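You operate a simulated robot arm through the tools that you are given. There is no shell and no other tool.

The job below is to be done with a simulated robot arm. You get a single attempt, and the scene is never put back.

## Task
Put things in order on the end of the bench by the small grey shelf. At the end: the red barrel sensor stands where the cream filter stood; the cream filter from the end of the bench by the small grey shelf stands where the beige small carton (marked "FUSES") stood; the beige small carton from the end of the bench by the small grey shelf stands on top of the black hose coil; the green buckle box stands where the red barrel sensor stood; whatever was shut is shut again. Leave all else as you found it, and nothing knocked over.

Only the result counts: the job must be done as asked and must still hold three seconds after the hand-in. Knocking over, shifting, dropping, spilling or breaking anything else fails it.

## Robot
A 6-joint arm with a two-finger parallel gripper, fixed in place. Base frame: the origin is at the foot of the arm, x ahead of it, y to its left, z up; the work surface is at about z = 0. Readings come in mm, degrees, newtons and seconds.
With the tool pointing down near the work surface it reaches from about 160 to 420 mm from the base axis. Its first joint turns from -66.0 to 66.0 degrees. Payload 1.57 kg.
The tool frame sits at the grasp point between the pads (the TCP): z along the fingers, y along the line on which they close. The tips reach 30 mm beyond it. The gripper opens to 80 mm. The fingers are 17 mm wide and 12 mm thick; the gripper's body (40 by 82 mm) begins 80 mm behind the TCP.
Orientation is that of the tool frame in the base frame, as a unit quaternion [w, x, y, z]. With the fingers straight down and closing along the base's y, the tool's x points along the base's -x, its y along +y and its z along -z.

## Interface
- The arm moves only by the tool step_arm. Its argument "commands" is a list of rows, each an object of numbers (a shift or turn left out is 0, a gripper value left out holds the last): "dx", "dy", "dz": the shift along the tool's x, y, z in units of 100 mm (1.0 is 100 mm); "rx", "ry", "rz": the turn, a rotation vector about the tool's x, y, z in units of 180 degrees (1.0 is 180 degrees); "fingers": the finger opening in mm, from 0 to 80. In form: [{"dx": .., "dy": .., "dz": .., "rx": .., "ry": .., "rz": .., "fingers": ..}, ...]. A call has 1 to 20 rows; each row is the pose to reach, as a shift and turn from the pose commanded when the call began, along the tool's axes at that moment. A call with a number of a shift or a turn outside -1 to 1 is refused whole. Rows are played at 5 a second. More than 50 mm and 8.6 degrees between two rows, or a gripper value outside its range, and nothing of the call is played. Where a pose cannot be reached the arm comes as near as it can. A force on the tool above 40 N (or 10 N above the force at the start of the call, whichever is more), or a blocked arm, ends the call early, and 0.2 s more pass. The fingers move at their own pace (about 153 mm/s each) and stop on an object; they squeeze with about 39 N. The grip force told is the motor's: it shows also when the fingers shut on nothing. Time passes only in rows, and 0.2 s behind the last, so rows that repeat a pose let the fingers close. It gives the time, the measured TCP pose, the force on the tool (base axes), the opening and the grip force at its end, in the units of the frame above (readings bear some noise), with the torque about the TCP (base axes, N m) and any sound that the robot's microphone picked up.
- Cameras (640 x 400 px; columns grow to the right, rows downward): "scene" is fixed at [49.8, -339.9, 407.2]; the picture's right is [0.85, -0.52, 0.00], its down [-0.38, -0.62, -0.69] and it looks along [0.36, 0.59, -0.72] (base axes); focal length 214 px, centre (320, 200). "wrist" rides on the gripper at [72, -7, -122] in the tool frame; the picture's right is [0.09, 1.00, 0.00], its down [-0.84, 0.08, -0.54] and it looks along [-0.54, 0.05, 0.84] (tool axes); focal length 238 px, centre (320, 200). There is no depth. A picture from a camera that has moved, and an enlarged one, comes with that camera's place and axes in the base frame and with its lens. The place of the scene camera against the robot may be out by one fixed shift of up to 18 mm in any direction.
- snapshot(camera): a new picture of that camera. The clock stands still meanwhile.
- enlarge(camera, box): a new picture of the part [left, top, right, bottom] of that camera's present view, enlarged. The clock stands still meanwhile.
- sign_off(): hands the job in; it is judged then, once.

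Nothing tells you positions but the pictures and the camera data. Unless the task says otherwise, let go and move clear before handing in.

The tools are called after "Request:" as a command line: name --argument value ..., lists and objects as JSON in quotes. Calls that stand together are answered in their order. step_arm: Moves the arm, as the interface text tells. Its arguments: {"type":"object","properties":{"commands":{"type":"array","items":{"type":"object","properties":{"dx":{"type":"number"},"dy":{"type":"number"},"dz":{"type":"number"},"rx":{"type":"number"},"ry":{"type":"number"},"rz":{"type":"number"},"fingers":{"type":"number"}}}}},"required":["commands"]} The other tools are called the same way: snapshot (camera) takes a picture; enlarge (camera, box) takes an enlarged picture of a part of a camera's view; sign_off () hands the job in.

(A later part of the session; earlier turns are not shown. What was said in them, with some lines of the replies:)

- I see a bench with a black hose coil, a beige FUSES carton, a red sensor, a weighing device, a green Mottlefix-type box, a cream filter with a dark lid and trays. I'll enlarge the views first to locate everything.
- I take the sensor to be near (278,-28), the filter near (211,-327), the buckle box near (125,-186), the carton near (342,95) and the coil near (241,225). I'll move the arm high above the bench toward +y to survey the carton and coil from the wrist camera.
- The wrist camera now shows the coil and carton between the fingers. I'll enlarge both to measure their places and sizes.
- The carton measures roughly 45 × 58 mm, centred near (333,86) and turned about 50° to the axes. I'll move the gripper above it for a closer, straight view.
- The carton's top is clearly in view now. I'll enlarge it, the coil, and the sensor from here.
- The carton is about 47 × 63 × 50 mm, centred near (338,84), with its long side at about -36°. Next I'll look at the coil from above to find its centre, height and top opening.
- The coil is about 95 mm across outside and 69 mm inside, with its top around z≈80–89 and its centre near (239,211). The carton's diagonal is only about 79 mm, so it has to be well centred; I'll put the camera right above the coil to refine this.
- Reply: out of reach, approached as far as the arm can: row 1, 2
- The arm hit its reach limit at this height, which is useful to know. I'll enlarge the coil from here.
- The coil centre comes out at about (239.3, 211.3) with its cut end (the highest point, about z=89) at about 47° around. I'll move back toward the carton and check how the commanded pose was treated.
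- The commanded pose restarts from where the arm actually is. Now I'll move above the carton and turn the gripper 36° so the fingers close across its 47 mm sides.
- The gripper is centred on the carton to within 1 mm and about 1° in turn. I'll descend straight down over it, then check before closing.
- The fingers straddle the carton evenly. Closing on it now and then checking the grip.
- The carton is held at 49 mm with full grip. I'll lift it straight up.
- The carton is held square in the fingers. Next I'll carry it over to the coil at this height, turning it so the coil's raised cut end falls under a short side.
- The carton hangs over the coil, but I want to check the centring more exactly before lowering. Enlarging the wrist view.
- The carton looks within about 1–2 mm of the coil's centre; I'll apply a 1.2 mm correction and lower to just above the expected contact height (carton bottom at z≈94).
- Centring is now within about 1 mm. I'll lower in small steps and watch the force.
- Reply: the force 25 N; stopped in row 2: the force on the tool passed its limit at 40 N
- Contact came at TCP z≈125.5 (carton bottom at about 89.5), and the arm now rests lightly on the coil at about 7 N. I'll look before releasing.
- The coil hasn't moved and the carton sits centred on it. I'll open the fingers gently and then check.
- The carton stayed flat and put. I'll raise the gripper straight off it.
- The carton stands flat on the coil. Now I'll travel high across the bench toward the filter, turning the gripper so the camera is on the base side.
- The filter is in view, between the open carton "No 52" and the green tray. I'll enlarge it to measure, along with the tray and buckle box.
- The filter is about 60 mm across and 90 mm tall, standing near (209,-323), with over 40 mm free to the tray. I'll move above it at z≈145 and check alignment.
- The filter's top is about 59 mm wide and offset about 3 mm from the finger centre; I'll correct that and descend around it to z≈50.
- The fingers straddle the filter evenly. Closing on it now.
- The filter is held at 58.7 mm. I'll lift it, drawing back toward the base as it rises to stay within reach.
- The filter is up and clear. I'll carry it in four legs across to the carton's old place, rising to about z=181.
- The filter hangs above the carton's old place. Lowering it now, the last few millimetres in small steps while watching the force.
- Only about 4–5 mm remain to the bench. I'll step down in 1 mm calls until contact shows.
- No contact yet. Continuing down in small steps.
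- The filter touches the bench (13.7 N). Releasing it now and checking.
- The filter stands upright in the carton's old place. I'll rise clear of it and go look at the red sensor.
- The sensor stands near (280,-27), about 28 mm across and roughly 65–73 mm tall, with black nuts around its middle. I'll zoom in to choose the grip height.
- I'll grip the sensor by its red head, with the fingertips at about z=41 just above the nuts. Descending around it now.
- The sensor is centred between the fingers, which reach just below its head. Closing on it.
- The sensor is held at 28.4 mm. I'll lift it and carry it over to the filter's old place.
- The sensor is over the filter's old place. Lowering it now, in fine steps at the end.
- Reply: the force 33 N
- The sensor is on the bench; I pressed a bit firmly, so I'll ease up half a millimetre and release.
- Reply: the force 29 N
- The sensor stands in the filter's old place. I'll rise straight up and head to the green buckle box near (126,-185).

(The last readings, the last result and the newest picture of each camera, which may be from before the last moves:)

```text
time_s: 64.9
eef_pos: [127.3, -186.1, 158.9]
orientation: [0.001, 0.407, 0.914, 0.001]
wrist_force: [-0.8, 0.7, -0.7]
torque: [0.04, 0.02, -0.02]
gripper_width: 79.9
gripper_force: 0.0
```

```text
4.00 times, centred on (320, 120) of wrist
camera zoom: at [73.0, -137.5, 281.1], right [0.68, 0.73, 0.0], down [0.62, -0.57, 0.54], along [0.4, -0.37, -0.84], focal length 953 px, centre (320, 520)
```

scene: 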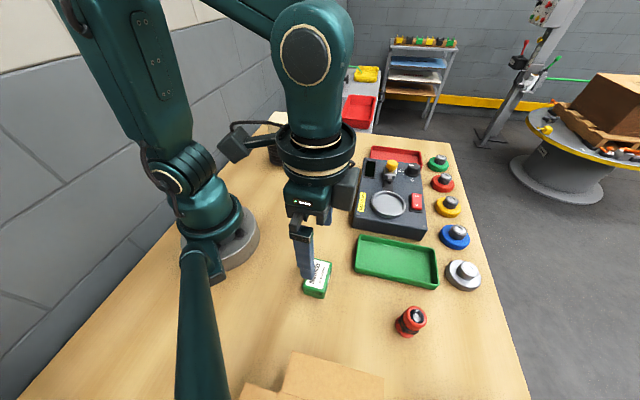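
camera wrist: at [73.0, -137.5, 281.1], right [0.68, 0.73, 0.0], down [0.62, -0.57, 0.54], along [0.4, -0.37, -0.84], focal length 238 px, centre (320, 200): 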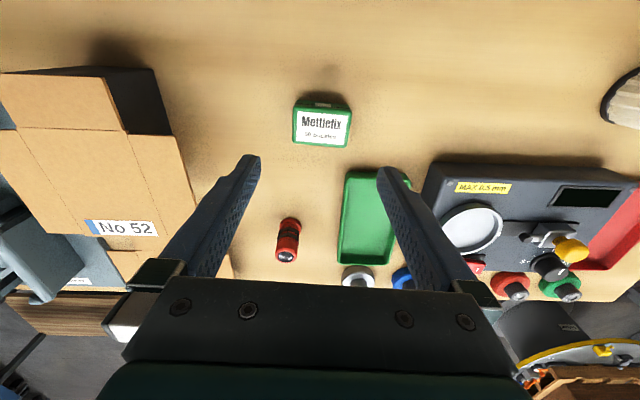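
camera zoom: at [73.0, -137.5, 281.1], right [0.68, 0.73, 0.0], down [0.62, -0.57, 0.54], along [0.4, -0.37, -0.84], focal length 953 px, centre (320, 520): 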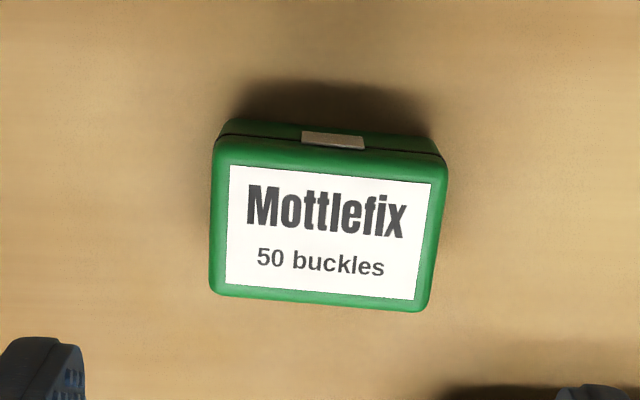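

The buckle box (about 60 × 40 × 28 mm) is centred under the gripper within 1 mm. I'll descend and grip it by its end faces, away from the clips, low enough to hold both lid and body.

Request:
step_arm --commands '[{"dx": 0.01, "dy": 0.01, "dz": 0.25}, {"dx": 0.01, "dy": 0.01, "dz": 0.5}, {"dx": 0.01, "dy": 0.01, "dz": 0.75}, {"dx": 0.01, "dy": 0.01, "dz": 0.95}, {"dx": 0.01, "dy": 0.01, "dz": 0.95}]'

Request:
snapshot --camera "wrist"

```text
time_s: 66.1
eef_pos: [125.4, -183.5, 65.3]
orientation: [0.001, 0.405, 0.914, 0.001]
wrist_force: [1.1, 0.0, -0.2]
torque: [-0.01, 0.02, 0.01]
gripper_width: 79.8
gripper_force: 0.0
```

```text
taken
camera wrist: at [72.3, -135.0, 186.8], right [0.68, 0.73, 0.0], down [0.62, -0.57, 0.54], along [0.4, -0.37, -0.84], focal length 238 px, centre (320, 200)
```

wrist: 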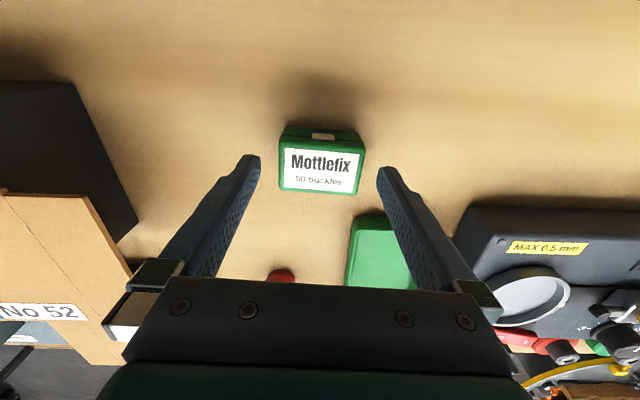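

Still centred. Going down the last 31 mm and closing on the box.

Request:
step_arm --commands '[{"dx": -0.01, "dy": 0.005, "dz": 0.15}, {"dx": -0.01, "dy": 0.005, "dz": 0.31}, {"dx": -0.01, "dy": 0.005, "dz": 0.31}]'

Request:
snapshot --camera "wrist"

Request:
enlarge --camera "scene" --box '[270, 230, 370, 310]'

```text
time_s: 66.9
eef_pos: [128.0, -184.1, 34.3]
orientation: [0.002, 0.406, 0.914, 0.001]
wrist_force: [-0.6, 0.8, -0.4]
torque: [0.01, 0.01, 0.0]
gripper_width: 79.8
gripper_force: 0.1
```

```text
taken
camera wrist: at [73.3, -135.5, 156.2], right [0.68, 0.73, 0.0], down [0.62, -0.57, 0.54], along [0.4, -0.37, -0.84], focal length 238 px, centre (320, 200)
```

wrist: 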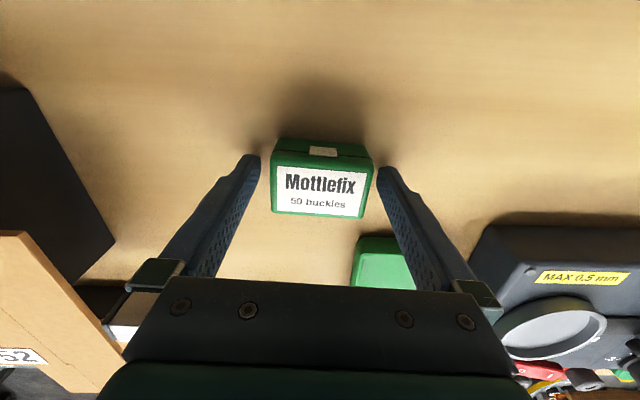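

```text
5.00 times, centred on (320, 270) of scene
camera zoom: at [49.8, -339.9, 407.2], right [0.85, -0.52, 0.0], down [-0.38, -0.62, -0.69], along [0.36, 0.59, -0.72], focal length 1072 px, centre (320, -150)
```

zoom: 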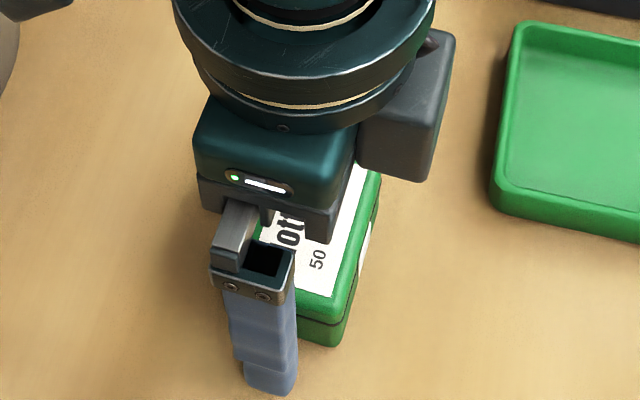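

The fingers straddle the box's ends. Closing now.

Request:
step_arm --commands '[{"fingers": 66}, {"fingers": 54}, {"fingers": 52}, {"fingers": 52}, {"fingers": 52}]'

Request:
step_arm --commands '[{"dz": -0.05}, {"dz": -0.15}, {"dz": -0.3}, {"dz": -0.3}]'

Request:
snapshot --camera "wrist"

Request:
enlarge --camera "scene" --box '[270, 230, 370, 310]'

```text
time_s: 68.1
eef_pos: [127.7, -182.8, 35.2]
orientation: [0.001, 0.407, 0.913, 0.001]
wrist_force: [0.3, 0.2, -0.1]
torque: [-0.01, 0.01, -0.01]
gripper_width: 59.6
gripper_force: 39.1
```

```text
time_s: 69.1
eef_pos: [126.7, -184.5, 64.3]
orientation: [0.002, 0.407, 0.913, 0.002]
wrist_force: [0.4, -0.6, -2.9]
torque: [0.04, -0.03, -0.01]
gripper_width: 59.4
gripper_force: 38.9
```

```text
taken
camera wrist: at [72.9, -135.5, 186.0], right [0.68, 0.73, 0.0], down [0.62, -0.57, 0.54], along [0.4, -0.37, -0.84], focal length 238 px, centre (320, 200)
```

wrist: 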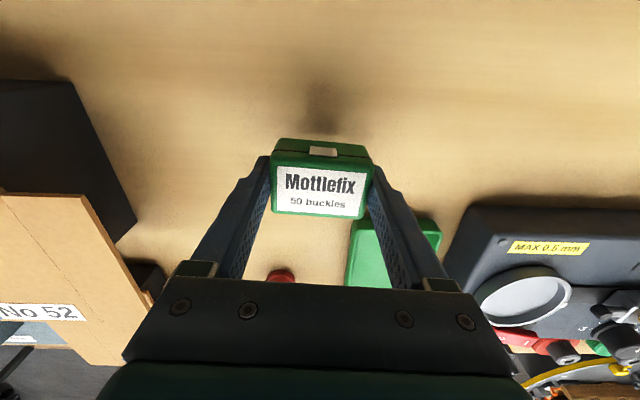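

```text
5.00 times, centred on (320, 270) of scene
camera zoom: at [49.8, -339.9, 407.2], right [0.85, -0.52, 0.0], down [-0.38, -0.62, -0.69], along [0.36, 0.59, -0.72], focal length 1072 px, centre (320, -150)
```

zoom: 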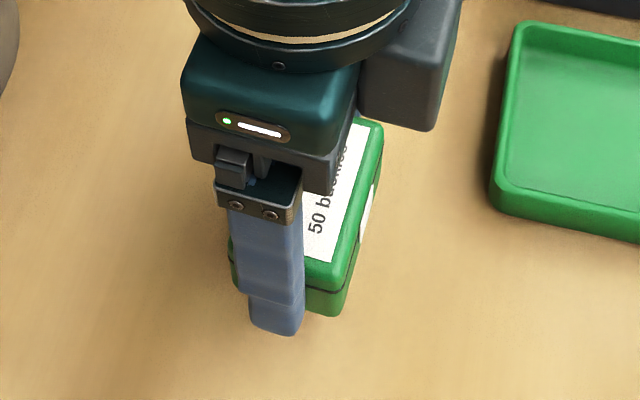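

The box is lifted intact with its lid shut. I'll carry it to the sensor's old place, raising it to about z=124 on the way.

Request:
step_arm --commands '[{"dz": -0.2}, {"dz": -0.4}, {"dx": 0.02, "dy": 0.2, "dz": -0.6}, {"dx": 0.032, "dy": 0.46, "dz": -0.6}, {"dx": 0.048, "dy": 0.728, "dz": -0.6}]'

Request:
step_arm --commands '[{"dx": 0.016, "dy": 0.243}, {"dx": 0.032, "dy": 0.486}, {"dx": 0.048, "dy": 0.728}]'

Request:
step_arm --commands '[{"dx": 0.016, "dy": 0.243, "rz": -0.0085}, {"dx": 0.032, "dy": 0.486, "rz": -0.017}, {"dx": 0.049, "dy": 0.728, "rz": -0.0256}, {"dx": 0.049, "dy": 0.728, "rz": -0.0256}]'

Request:
snapshot --camera "wrist"

Request:
snapshot --camera "scene"

```text
time_s: 70.3
eef_pos: [178.4, -130.0, 124.5]
orientation: [0.001, 0.406, 0.914, 0.002]
wrist_force: [-0.2, 0.6, -1.6]
torque: [-0.01, 0.01, -0.01]
gripper_width: 59.5
gripper_force: 39.7
```

```text
time_s: 71.1
eef_pos: [228.3, -79.5, 123.0]
orientation: [0.001, 0.407, 0.914, 0.001]
wrist_force: [0.1, -1.0, -2.0]
torque: [-0.01, 0.0, -0.02]
gripper_width: 59.5
gripper_force: 38.7
```

```text
time_s: 72.1
eef_pos: [280.9, -25.8, 124.1]
orientation: [0.001, 0.369, 0.929, 0.002]
wrist_force: [0.7, 0.1, -1.3]
torque: [-0.02, -0.01, 0.0]
gripper_width: 59.3
gripper_force: 38.8
```

```text
taken
camera wrist: at [223.4, 16.7, 245.9], right [0.62, 0.79, 0.0], down [0.66, -0.52, 0.54], along [0.43, -0.33, -0.84], focal length 238 px, centre (320, 200)
```

wrist: 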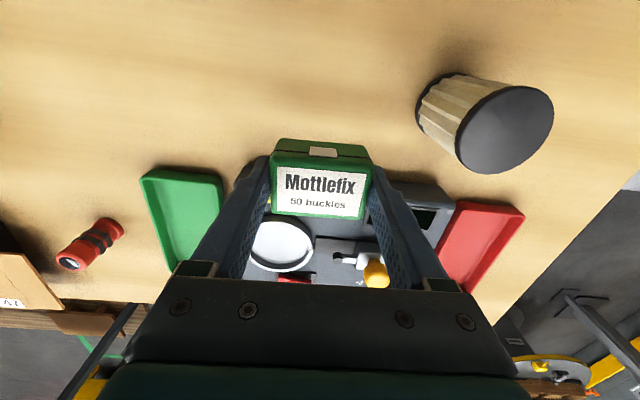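

```text
taken
```

scene: 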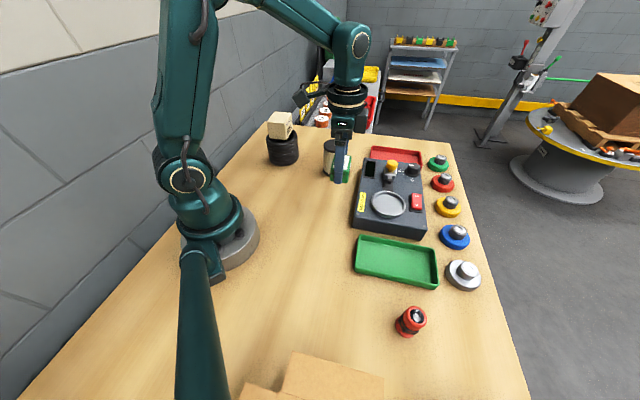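

The box hangs over the sensor's old place, its long side parallel to the device edge with at least 13 mm spare. Lowering.

Request:
step_arm --commands '[{"dz": 0.2}, {"dz": 0.4}, {"dz": 0.6}, {"dz": 0.75}, {"dz": 0.85}, {"dz": 0.85}]'

Request:
snapshot --camera "wrist"

Request:
enlarge --camera "scene" --box '[290, 140, 410, 230]'

```text
time_s: 73.5
eef_pos: [279.1, -27.3, 39.7]
orientation: [0.001, 0.37, 0.929, 0.002]
wrist_force: [-0.5, 0.9, -1.4]
torque: [-0.02, 0.04, 0.03]
gripper_width: 59.3
gripper_force: 39.2
```

```text
taken
camera wrist: at [222.5, 16.8, 161.5], right [0.62, 0.79, 0.0], down [0.66, -0.52, 0.54], along [0.43, -0.33, -0.84], focal length 238 px, centre (320, 200)
```

wrist: 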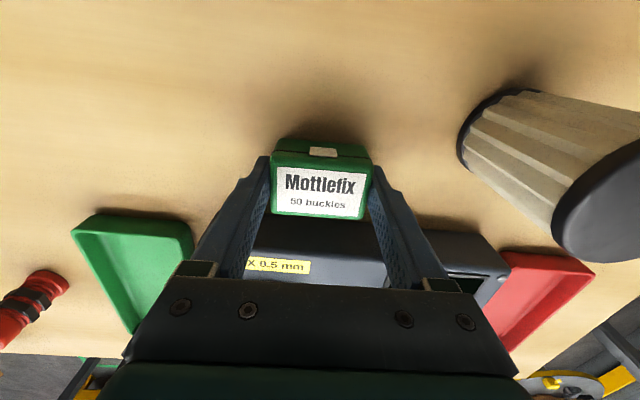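

```text
4.44 times, centred on (350, 185) of scene
camera zoom: at [49.8, -339.9, 407.2], right [0.85, -0.52, 0.0], down [-0.38, -0.62, -0.69], along [0.36, 0.59, -0.72], focal length 953 px, centre (187, 267)
```

zoom: 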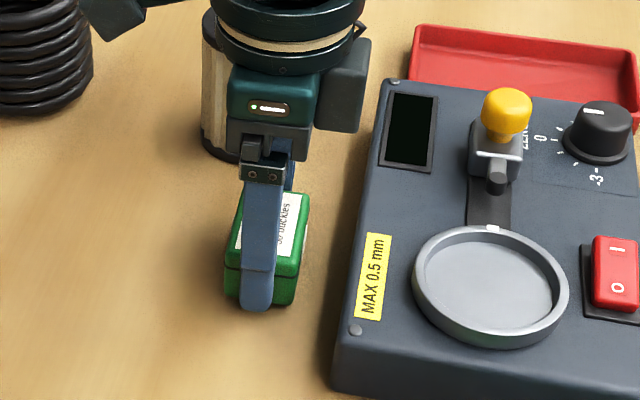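

Plenty of room on all sides; about 4–5 mm remain to the bench. Stepping down finely until contact.

Request:
step_arm --commands '[{"dz": 0.015}, {"dz": 0.025}, {"dz": 0.025}]'

Request:
step_arm --commands '[{"dz": 0.008}, {"dz": 0.008}]'

Request:
step_arm --commands '[{"dz": 0.005}, {"dz": 0.005}]'

```text
time_s: 74.3
eef_pos: [279.4, -26.4, 37.2]
orientation: [0.002, 0.369, 0.929, 0.001]
wrist_force: [0.9, 0.2, -1.1]
torque: [0.04, 0.03, -0.03]
gripper_width: 59.1
gripper_force: 39.3
```

```text
time_s: 74.9
eef_pos: [279.8, -26.2, 37.0]
orientation: [0.001, 0.369, 0.93, 0.001]
wrist_force: [-0.3, 0.5, -0.9]
torque: [-0.02, -0.01, -0.01]
gripper_width: 59.5
gripper_force: 38.5
```

```text
time_s: 75.5
eef_pos: [279.0, -26.1, 36.1]
orientation: [0.001, 0.37, 0.929, 0.001]
wrist_force: [-0.6, -0.1, -1.1]
torque: [-0.01, 0.02, -0.02]
gripper_width: 59.4
gripper_force: 39.1
```

Request:
step_arm --commands '[{"dz": 0.006}, {"dz": 0.006}]'

Request:
step_arm --commands '[{"dz": 0.004}, {"dz": 0.004}]'

Request:
step_arm --commands '[{"dz": 0.003}, {"dz": 0.003}]'

```text
time_s: 76.1
eef_pos: [279.6, -24.8, 36.8]
orientation: [0.002, 0.37, 0.929, 0.001]
wrist_force: [0.1, 0.2, -1.5]
torque: [0.03, -0.01, 0.03]
gripper_width: 59.3
gripper_force: 39.3
```

```text
time_s: 76.7
eef_pos: [279.9, -24.9, 36.0]
orientation: [0.001, 0.37, 0.929, 0.001]
wrist_force: [0.4, -0.5, -2.2]
torque: [0.02, -0.02, 0.02]
gripper_width: 59.4
gripper_force: 38.9
```

```text
time_s: 77.3
eef_pos: [279.9, -25.0, 36.0]
orientation: [0.002, 0.369, 0.929, 0.001]
wrist_force: [-0.3, -0.1, -1.8]
torque: [-0.01, -0.01, 0.01]
gripper_width: 59.4
gripper_force: 39.0
```

Still no contact; a bit further in half-millimetre steps.

Request:
step_arm --commands '[{"dz": 0.004}, {"dz": 0.004}]'

Request:
step_arm --commands '[{"dz": 0.004}, {"dz": 0.004}]'

```text
time_s: 77.9
eef_pos: [280.7, -26.4, 35.7]
orientation: [0.001, 0.37, 0.929, 0.001]
wrist_force: [0.0, 0.5, -1.0]
torque: [0.02, -0.01, -0.05]
gripper_width: 59.2
gripper_force: 39.0
```

```text
time_s: 78.5
eef_pos: [278.9, -25.8, 34.7]
orientation: [0.001, 0.371, 0.929, 0.002]
wrist_force: [-2.6, -0.1, 3.0]
torque: [-0.14, 0.15, -0.01]
gripper_width: 59.6
gripper_force: 39.4
```

Light contact with the bench. Releasing the box and checking it.

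Request:
step_arm --commands '[{"dz": 0.002, "fingers": 62}, {"dz": 0.002, "fingers": 68}, {"dz": 0.002, "fingers": 78}, {"dz": 0.002, "fingers": 78}]'

Request:
snapshot --camera "wrist"

Request:
step_arm --commands '[{"dz": -0.1}, {"dz": -0.3}, {"dz": -0.6}, {"dz": -0.9}, {"dz": -1.0}]'

Request:
snapshot --camera "wrist"

Request:
snapshot --camera "scene"

```text
time_s: 79.5
eef_pos: [279.7, -26.8, 33.9]
orientation: [0.001, 0.37, 0.929, 0.001]
wrist_force: [-0.5, -0.2, -0.6]
torque: [0.03, -0.04, -0.01]
gripper_width: 77.9
gripper_force: 0.0
```

```text
taken
camera wrist: at [222.6, 17.4, 156.2], right [0.62, 0.79, 0.0], down [0.66, -0.52, 0.54], along [0.43, -0.33, -0.84], focal length 238 px, centre (320, 200)
```

wrist: 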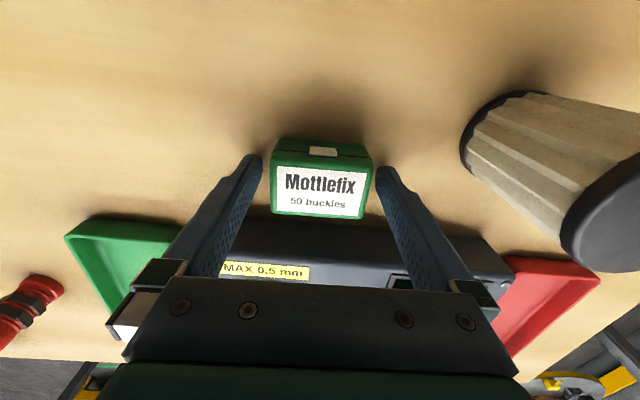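

```text
time_s: 80.7
eef_pos: [279.4, -26.6, 133.7]
orientation: [0.001, 0.37, 0.929, 0.002]
wrist_force: [-0.9, -0.2, -0.2]
torque: [-0.01, 0.02, -0.02]
gripper_width: 78.1
gripper_force: 0.1
```

```text
taken
camera wrist: at [221.2, 16.5, 255.4], right [0.62, 0.79, 0.0], down [0.66, -0.52, 0.54], along [0.43, -0.33, -0.84], focal length 238 px, centre (320, 200)
```

wrist: 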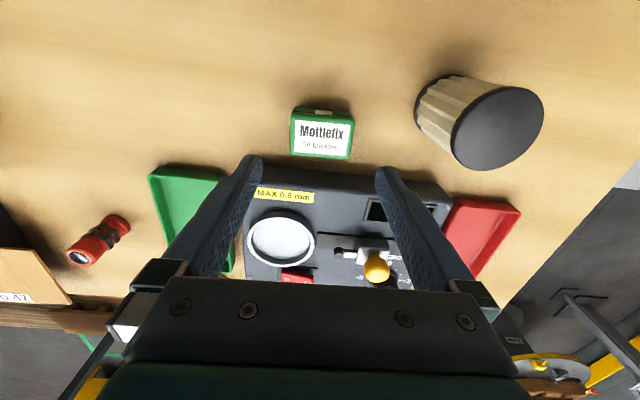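

```text
taken
```

scene: 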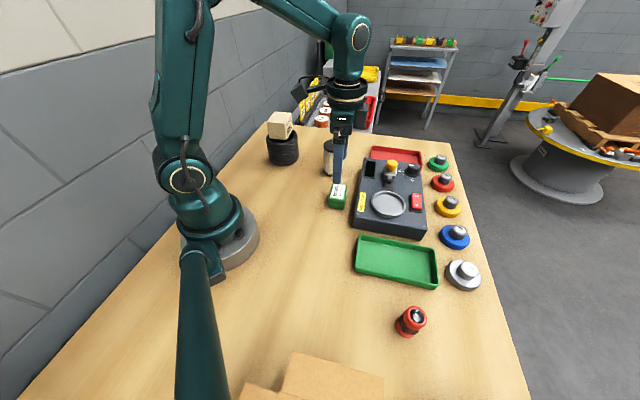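

All four items are placed. I'll move the arm up and clear, then verify each spot in enlarged views.

Request:
step_arm --commands '[{"dx": 0.1, "dy": -0.2, "dz": -0.3}, {"dx": 0.2, "dy": -0.5, "dz": -0.6}, {"dx": 0.3, "dy": -0.8, "dz": -0.9}]'

Request:
snapshot --camera "scene"

Request:
enlarge --camera "scene" --box '[240, 100, 400, 220]'

Request:
enlarge --camera "scene" --box '[340, 270, 480, 360]'

Request:
snapshot --camera "wrist"

```text
time_s: 81.5
eef_pos: [202.1, -64.1, 222.9]
orientation: [0.002, 0.369, 0.929, 0.001]
wrist_force: [0.1, -1.3, 0.3]
torque: [-0.02, -0.01, 0.01]
gripper_width: 77.9
gripper_force: 0.0
```

```text
taken
```

scene: 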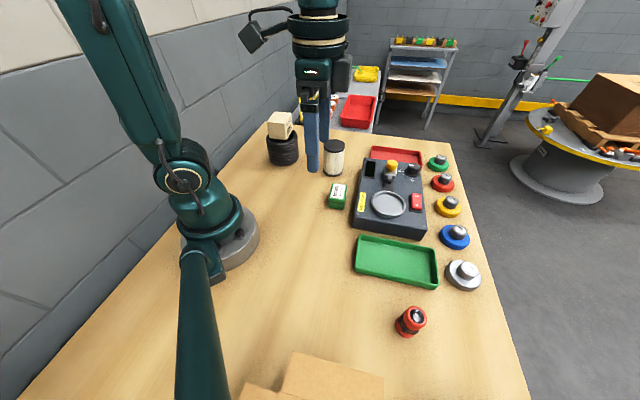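

```text
3.33 times, centred on (320, 160) of scene
camera zoom: at [49.8, -339.9, 407.2], right [0.85, -0.52, 0.0], down [-0.38, -0.62, -0.69], along [0.36, 0.59, -0.72], focal length 715 px, centre (320, 333)
```

zoom: 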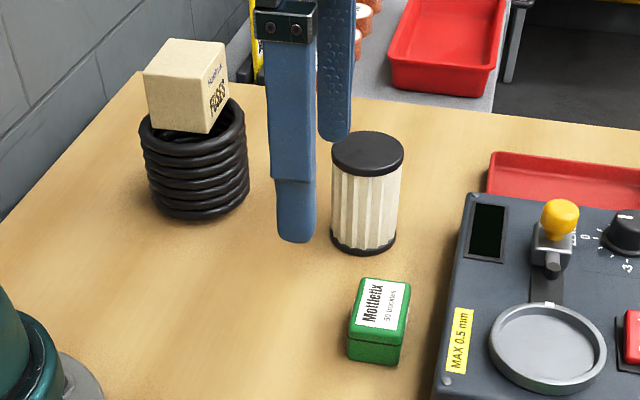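

```text
4.44 times, centred on (410, 315) of scene
camera zoom: at [49.8, -339.9, 407.2], right [0.85, -0.52, 0.0], down [-0.38, -0.62, -0.69], along [0.36, 0.59, -0.72], focal length 953 px, centre (-80, -311)
```

zoom: 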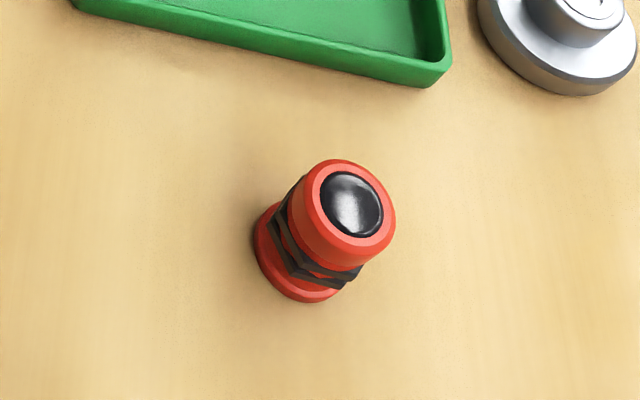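

```text
taken
camera wrist: at [145.0, -20.4, 344.2], right [0.62, 0.79, 0.0], down [0.66, -0.52, 0.54], along [0.43, -0.33, -0.84], focal length 238 px, centre (320, 200)
```

wrist: 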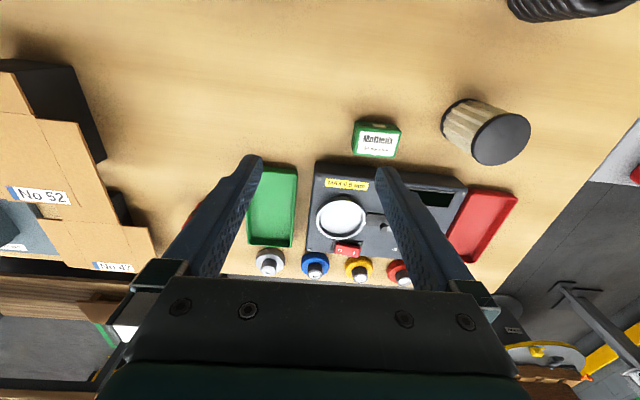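

The views show the carton flat on the coil, the filter upright in the carton's old place and the buckle box, lid shut, where the sensor stood. The sensor is upright where the filter stood, nothing else has moved, and the arm is clear, so I'm handing in.

Request:
sign_off

```text
The job is handed in.
```

The job is handed in, and all four items are where you asked. I checked each spot in the camera views before handing in:

- **Fuses carton:** it stands flat on top of the black hose coil, centred to within about 1 mm. Its diagonal is only slightly wider than the coil's opening, so it rests mainly on its corners.
- **Cream filter:** it stands upright where the carton stood.
- **Red barrel sensor:** it stands upright where the filter stood.
- **Green buckle box:** it stands where the sensor stood, with its lid shut. I turned its long side parallel to the grey device beside it.

I placed the three bench items by the arm's readings, so expect them to be within a few millimetres of the old spots. I opened nothing and knocked nothing over, and nothing else appears to have moved. The gripper is open and clear of everything.
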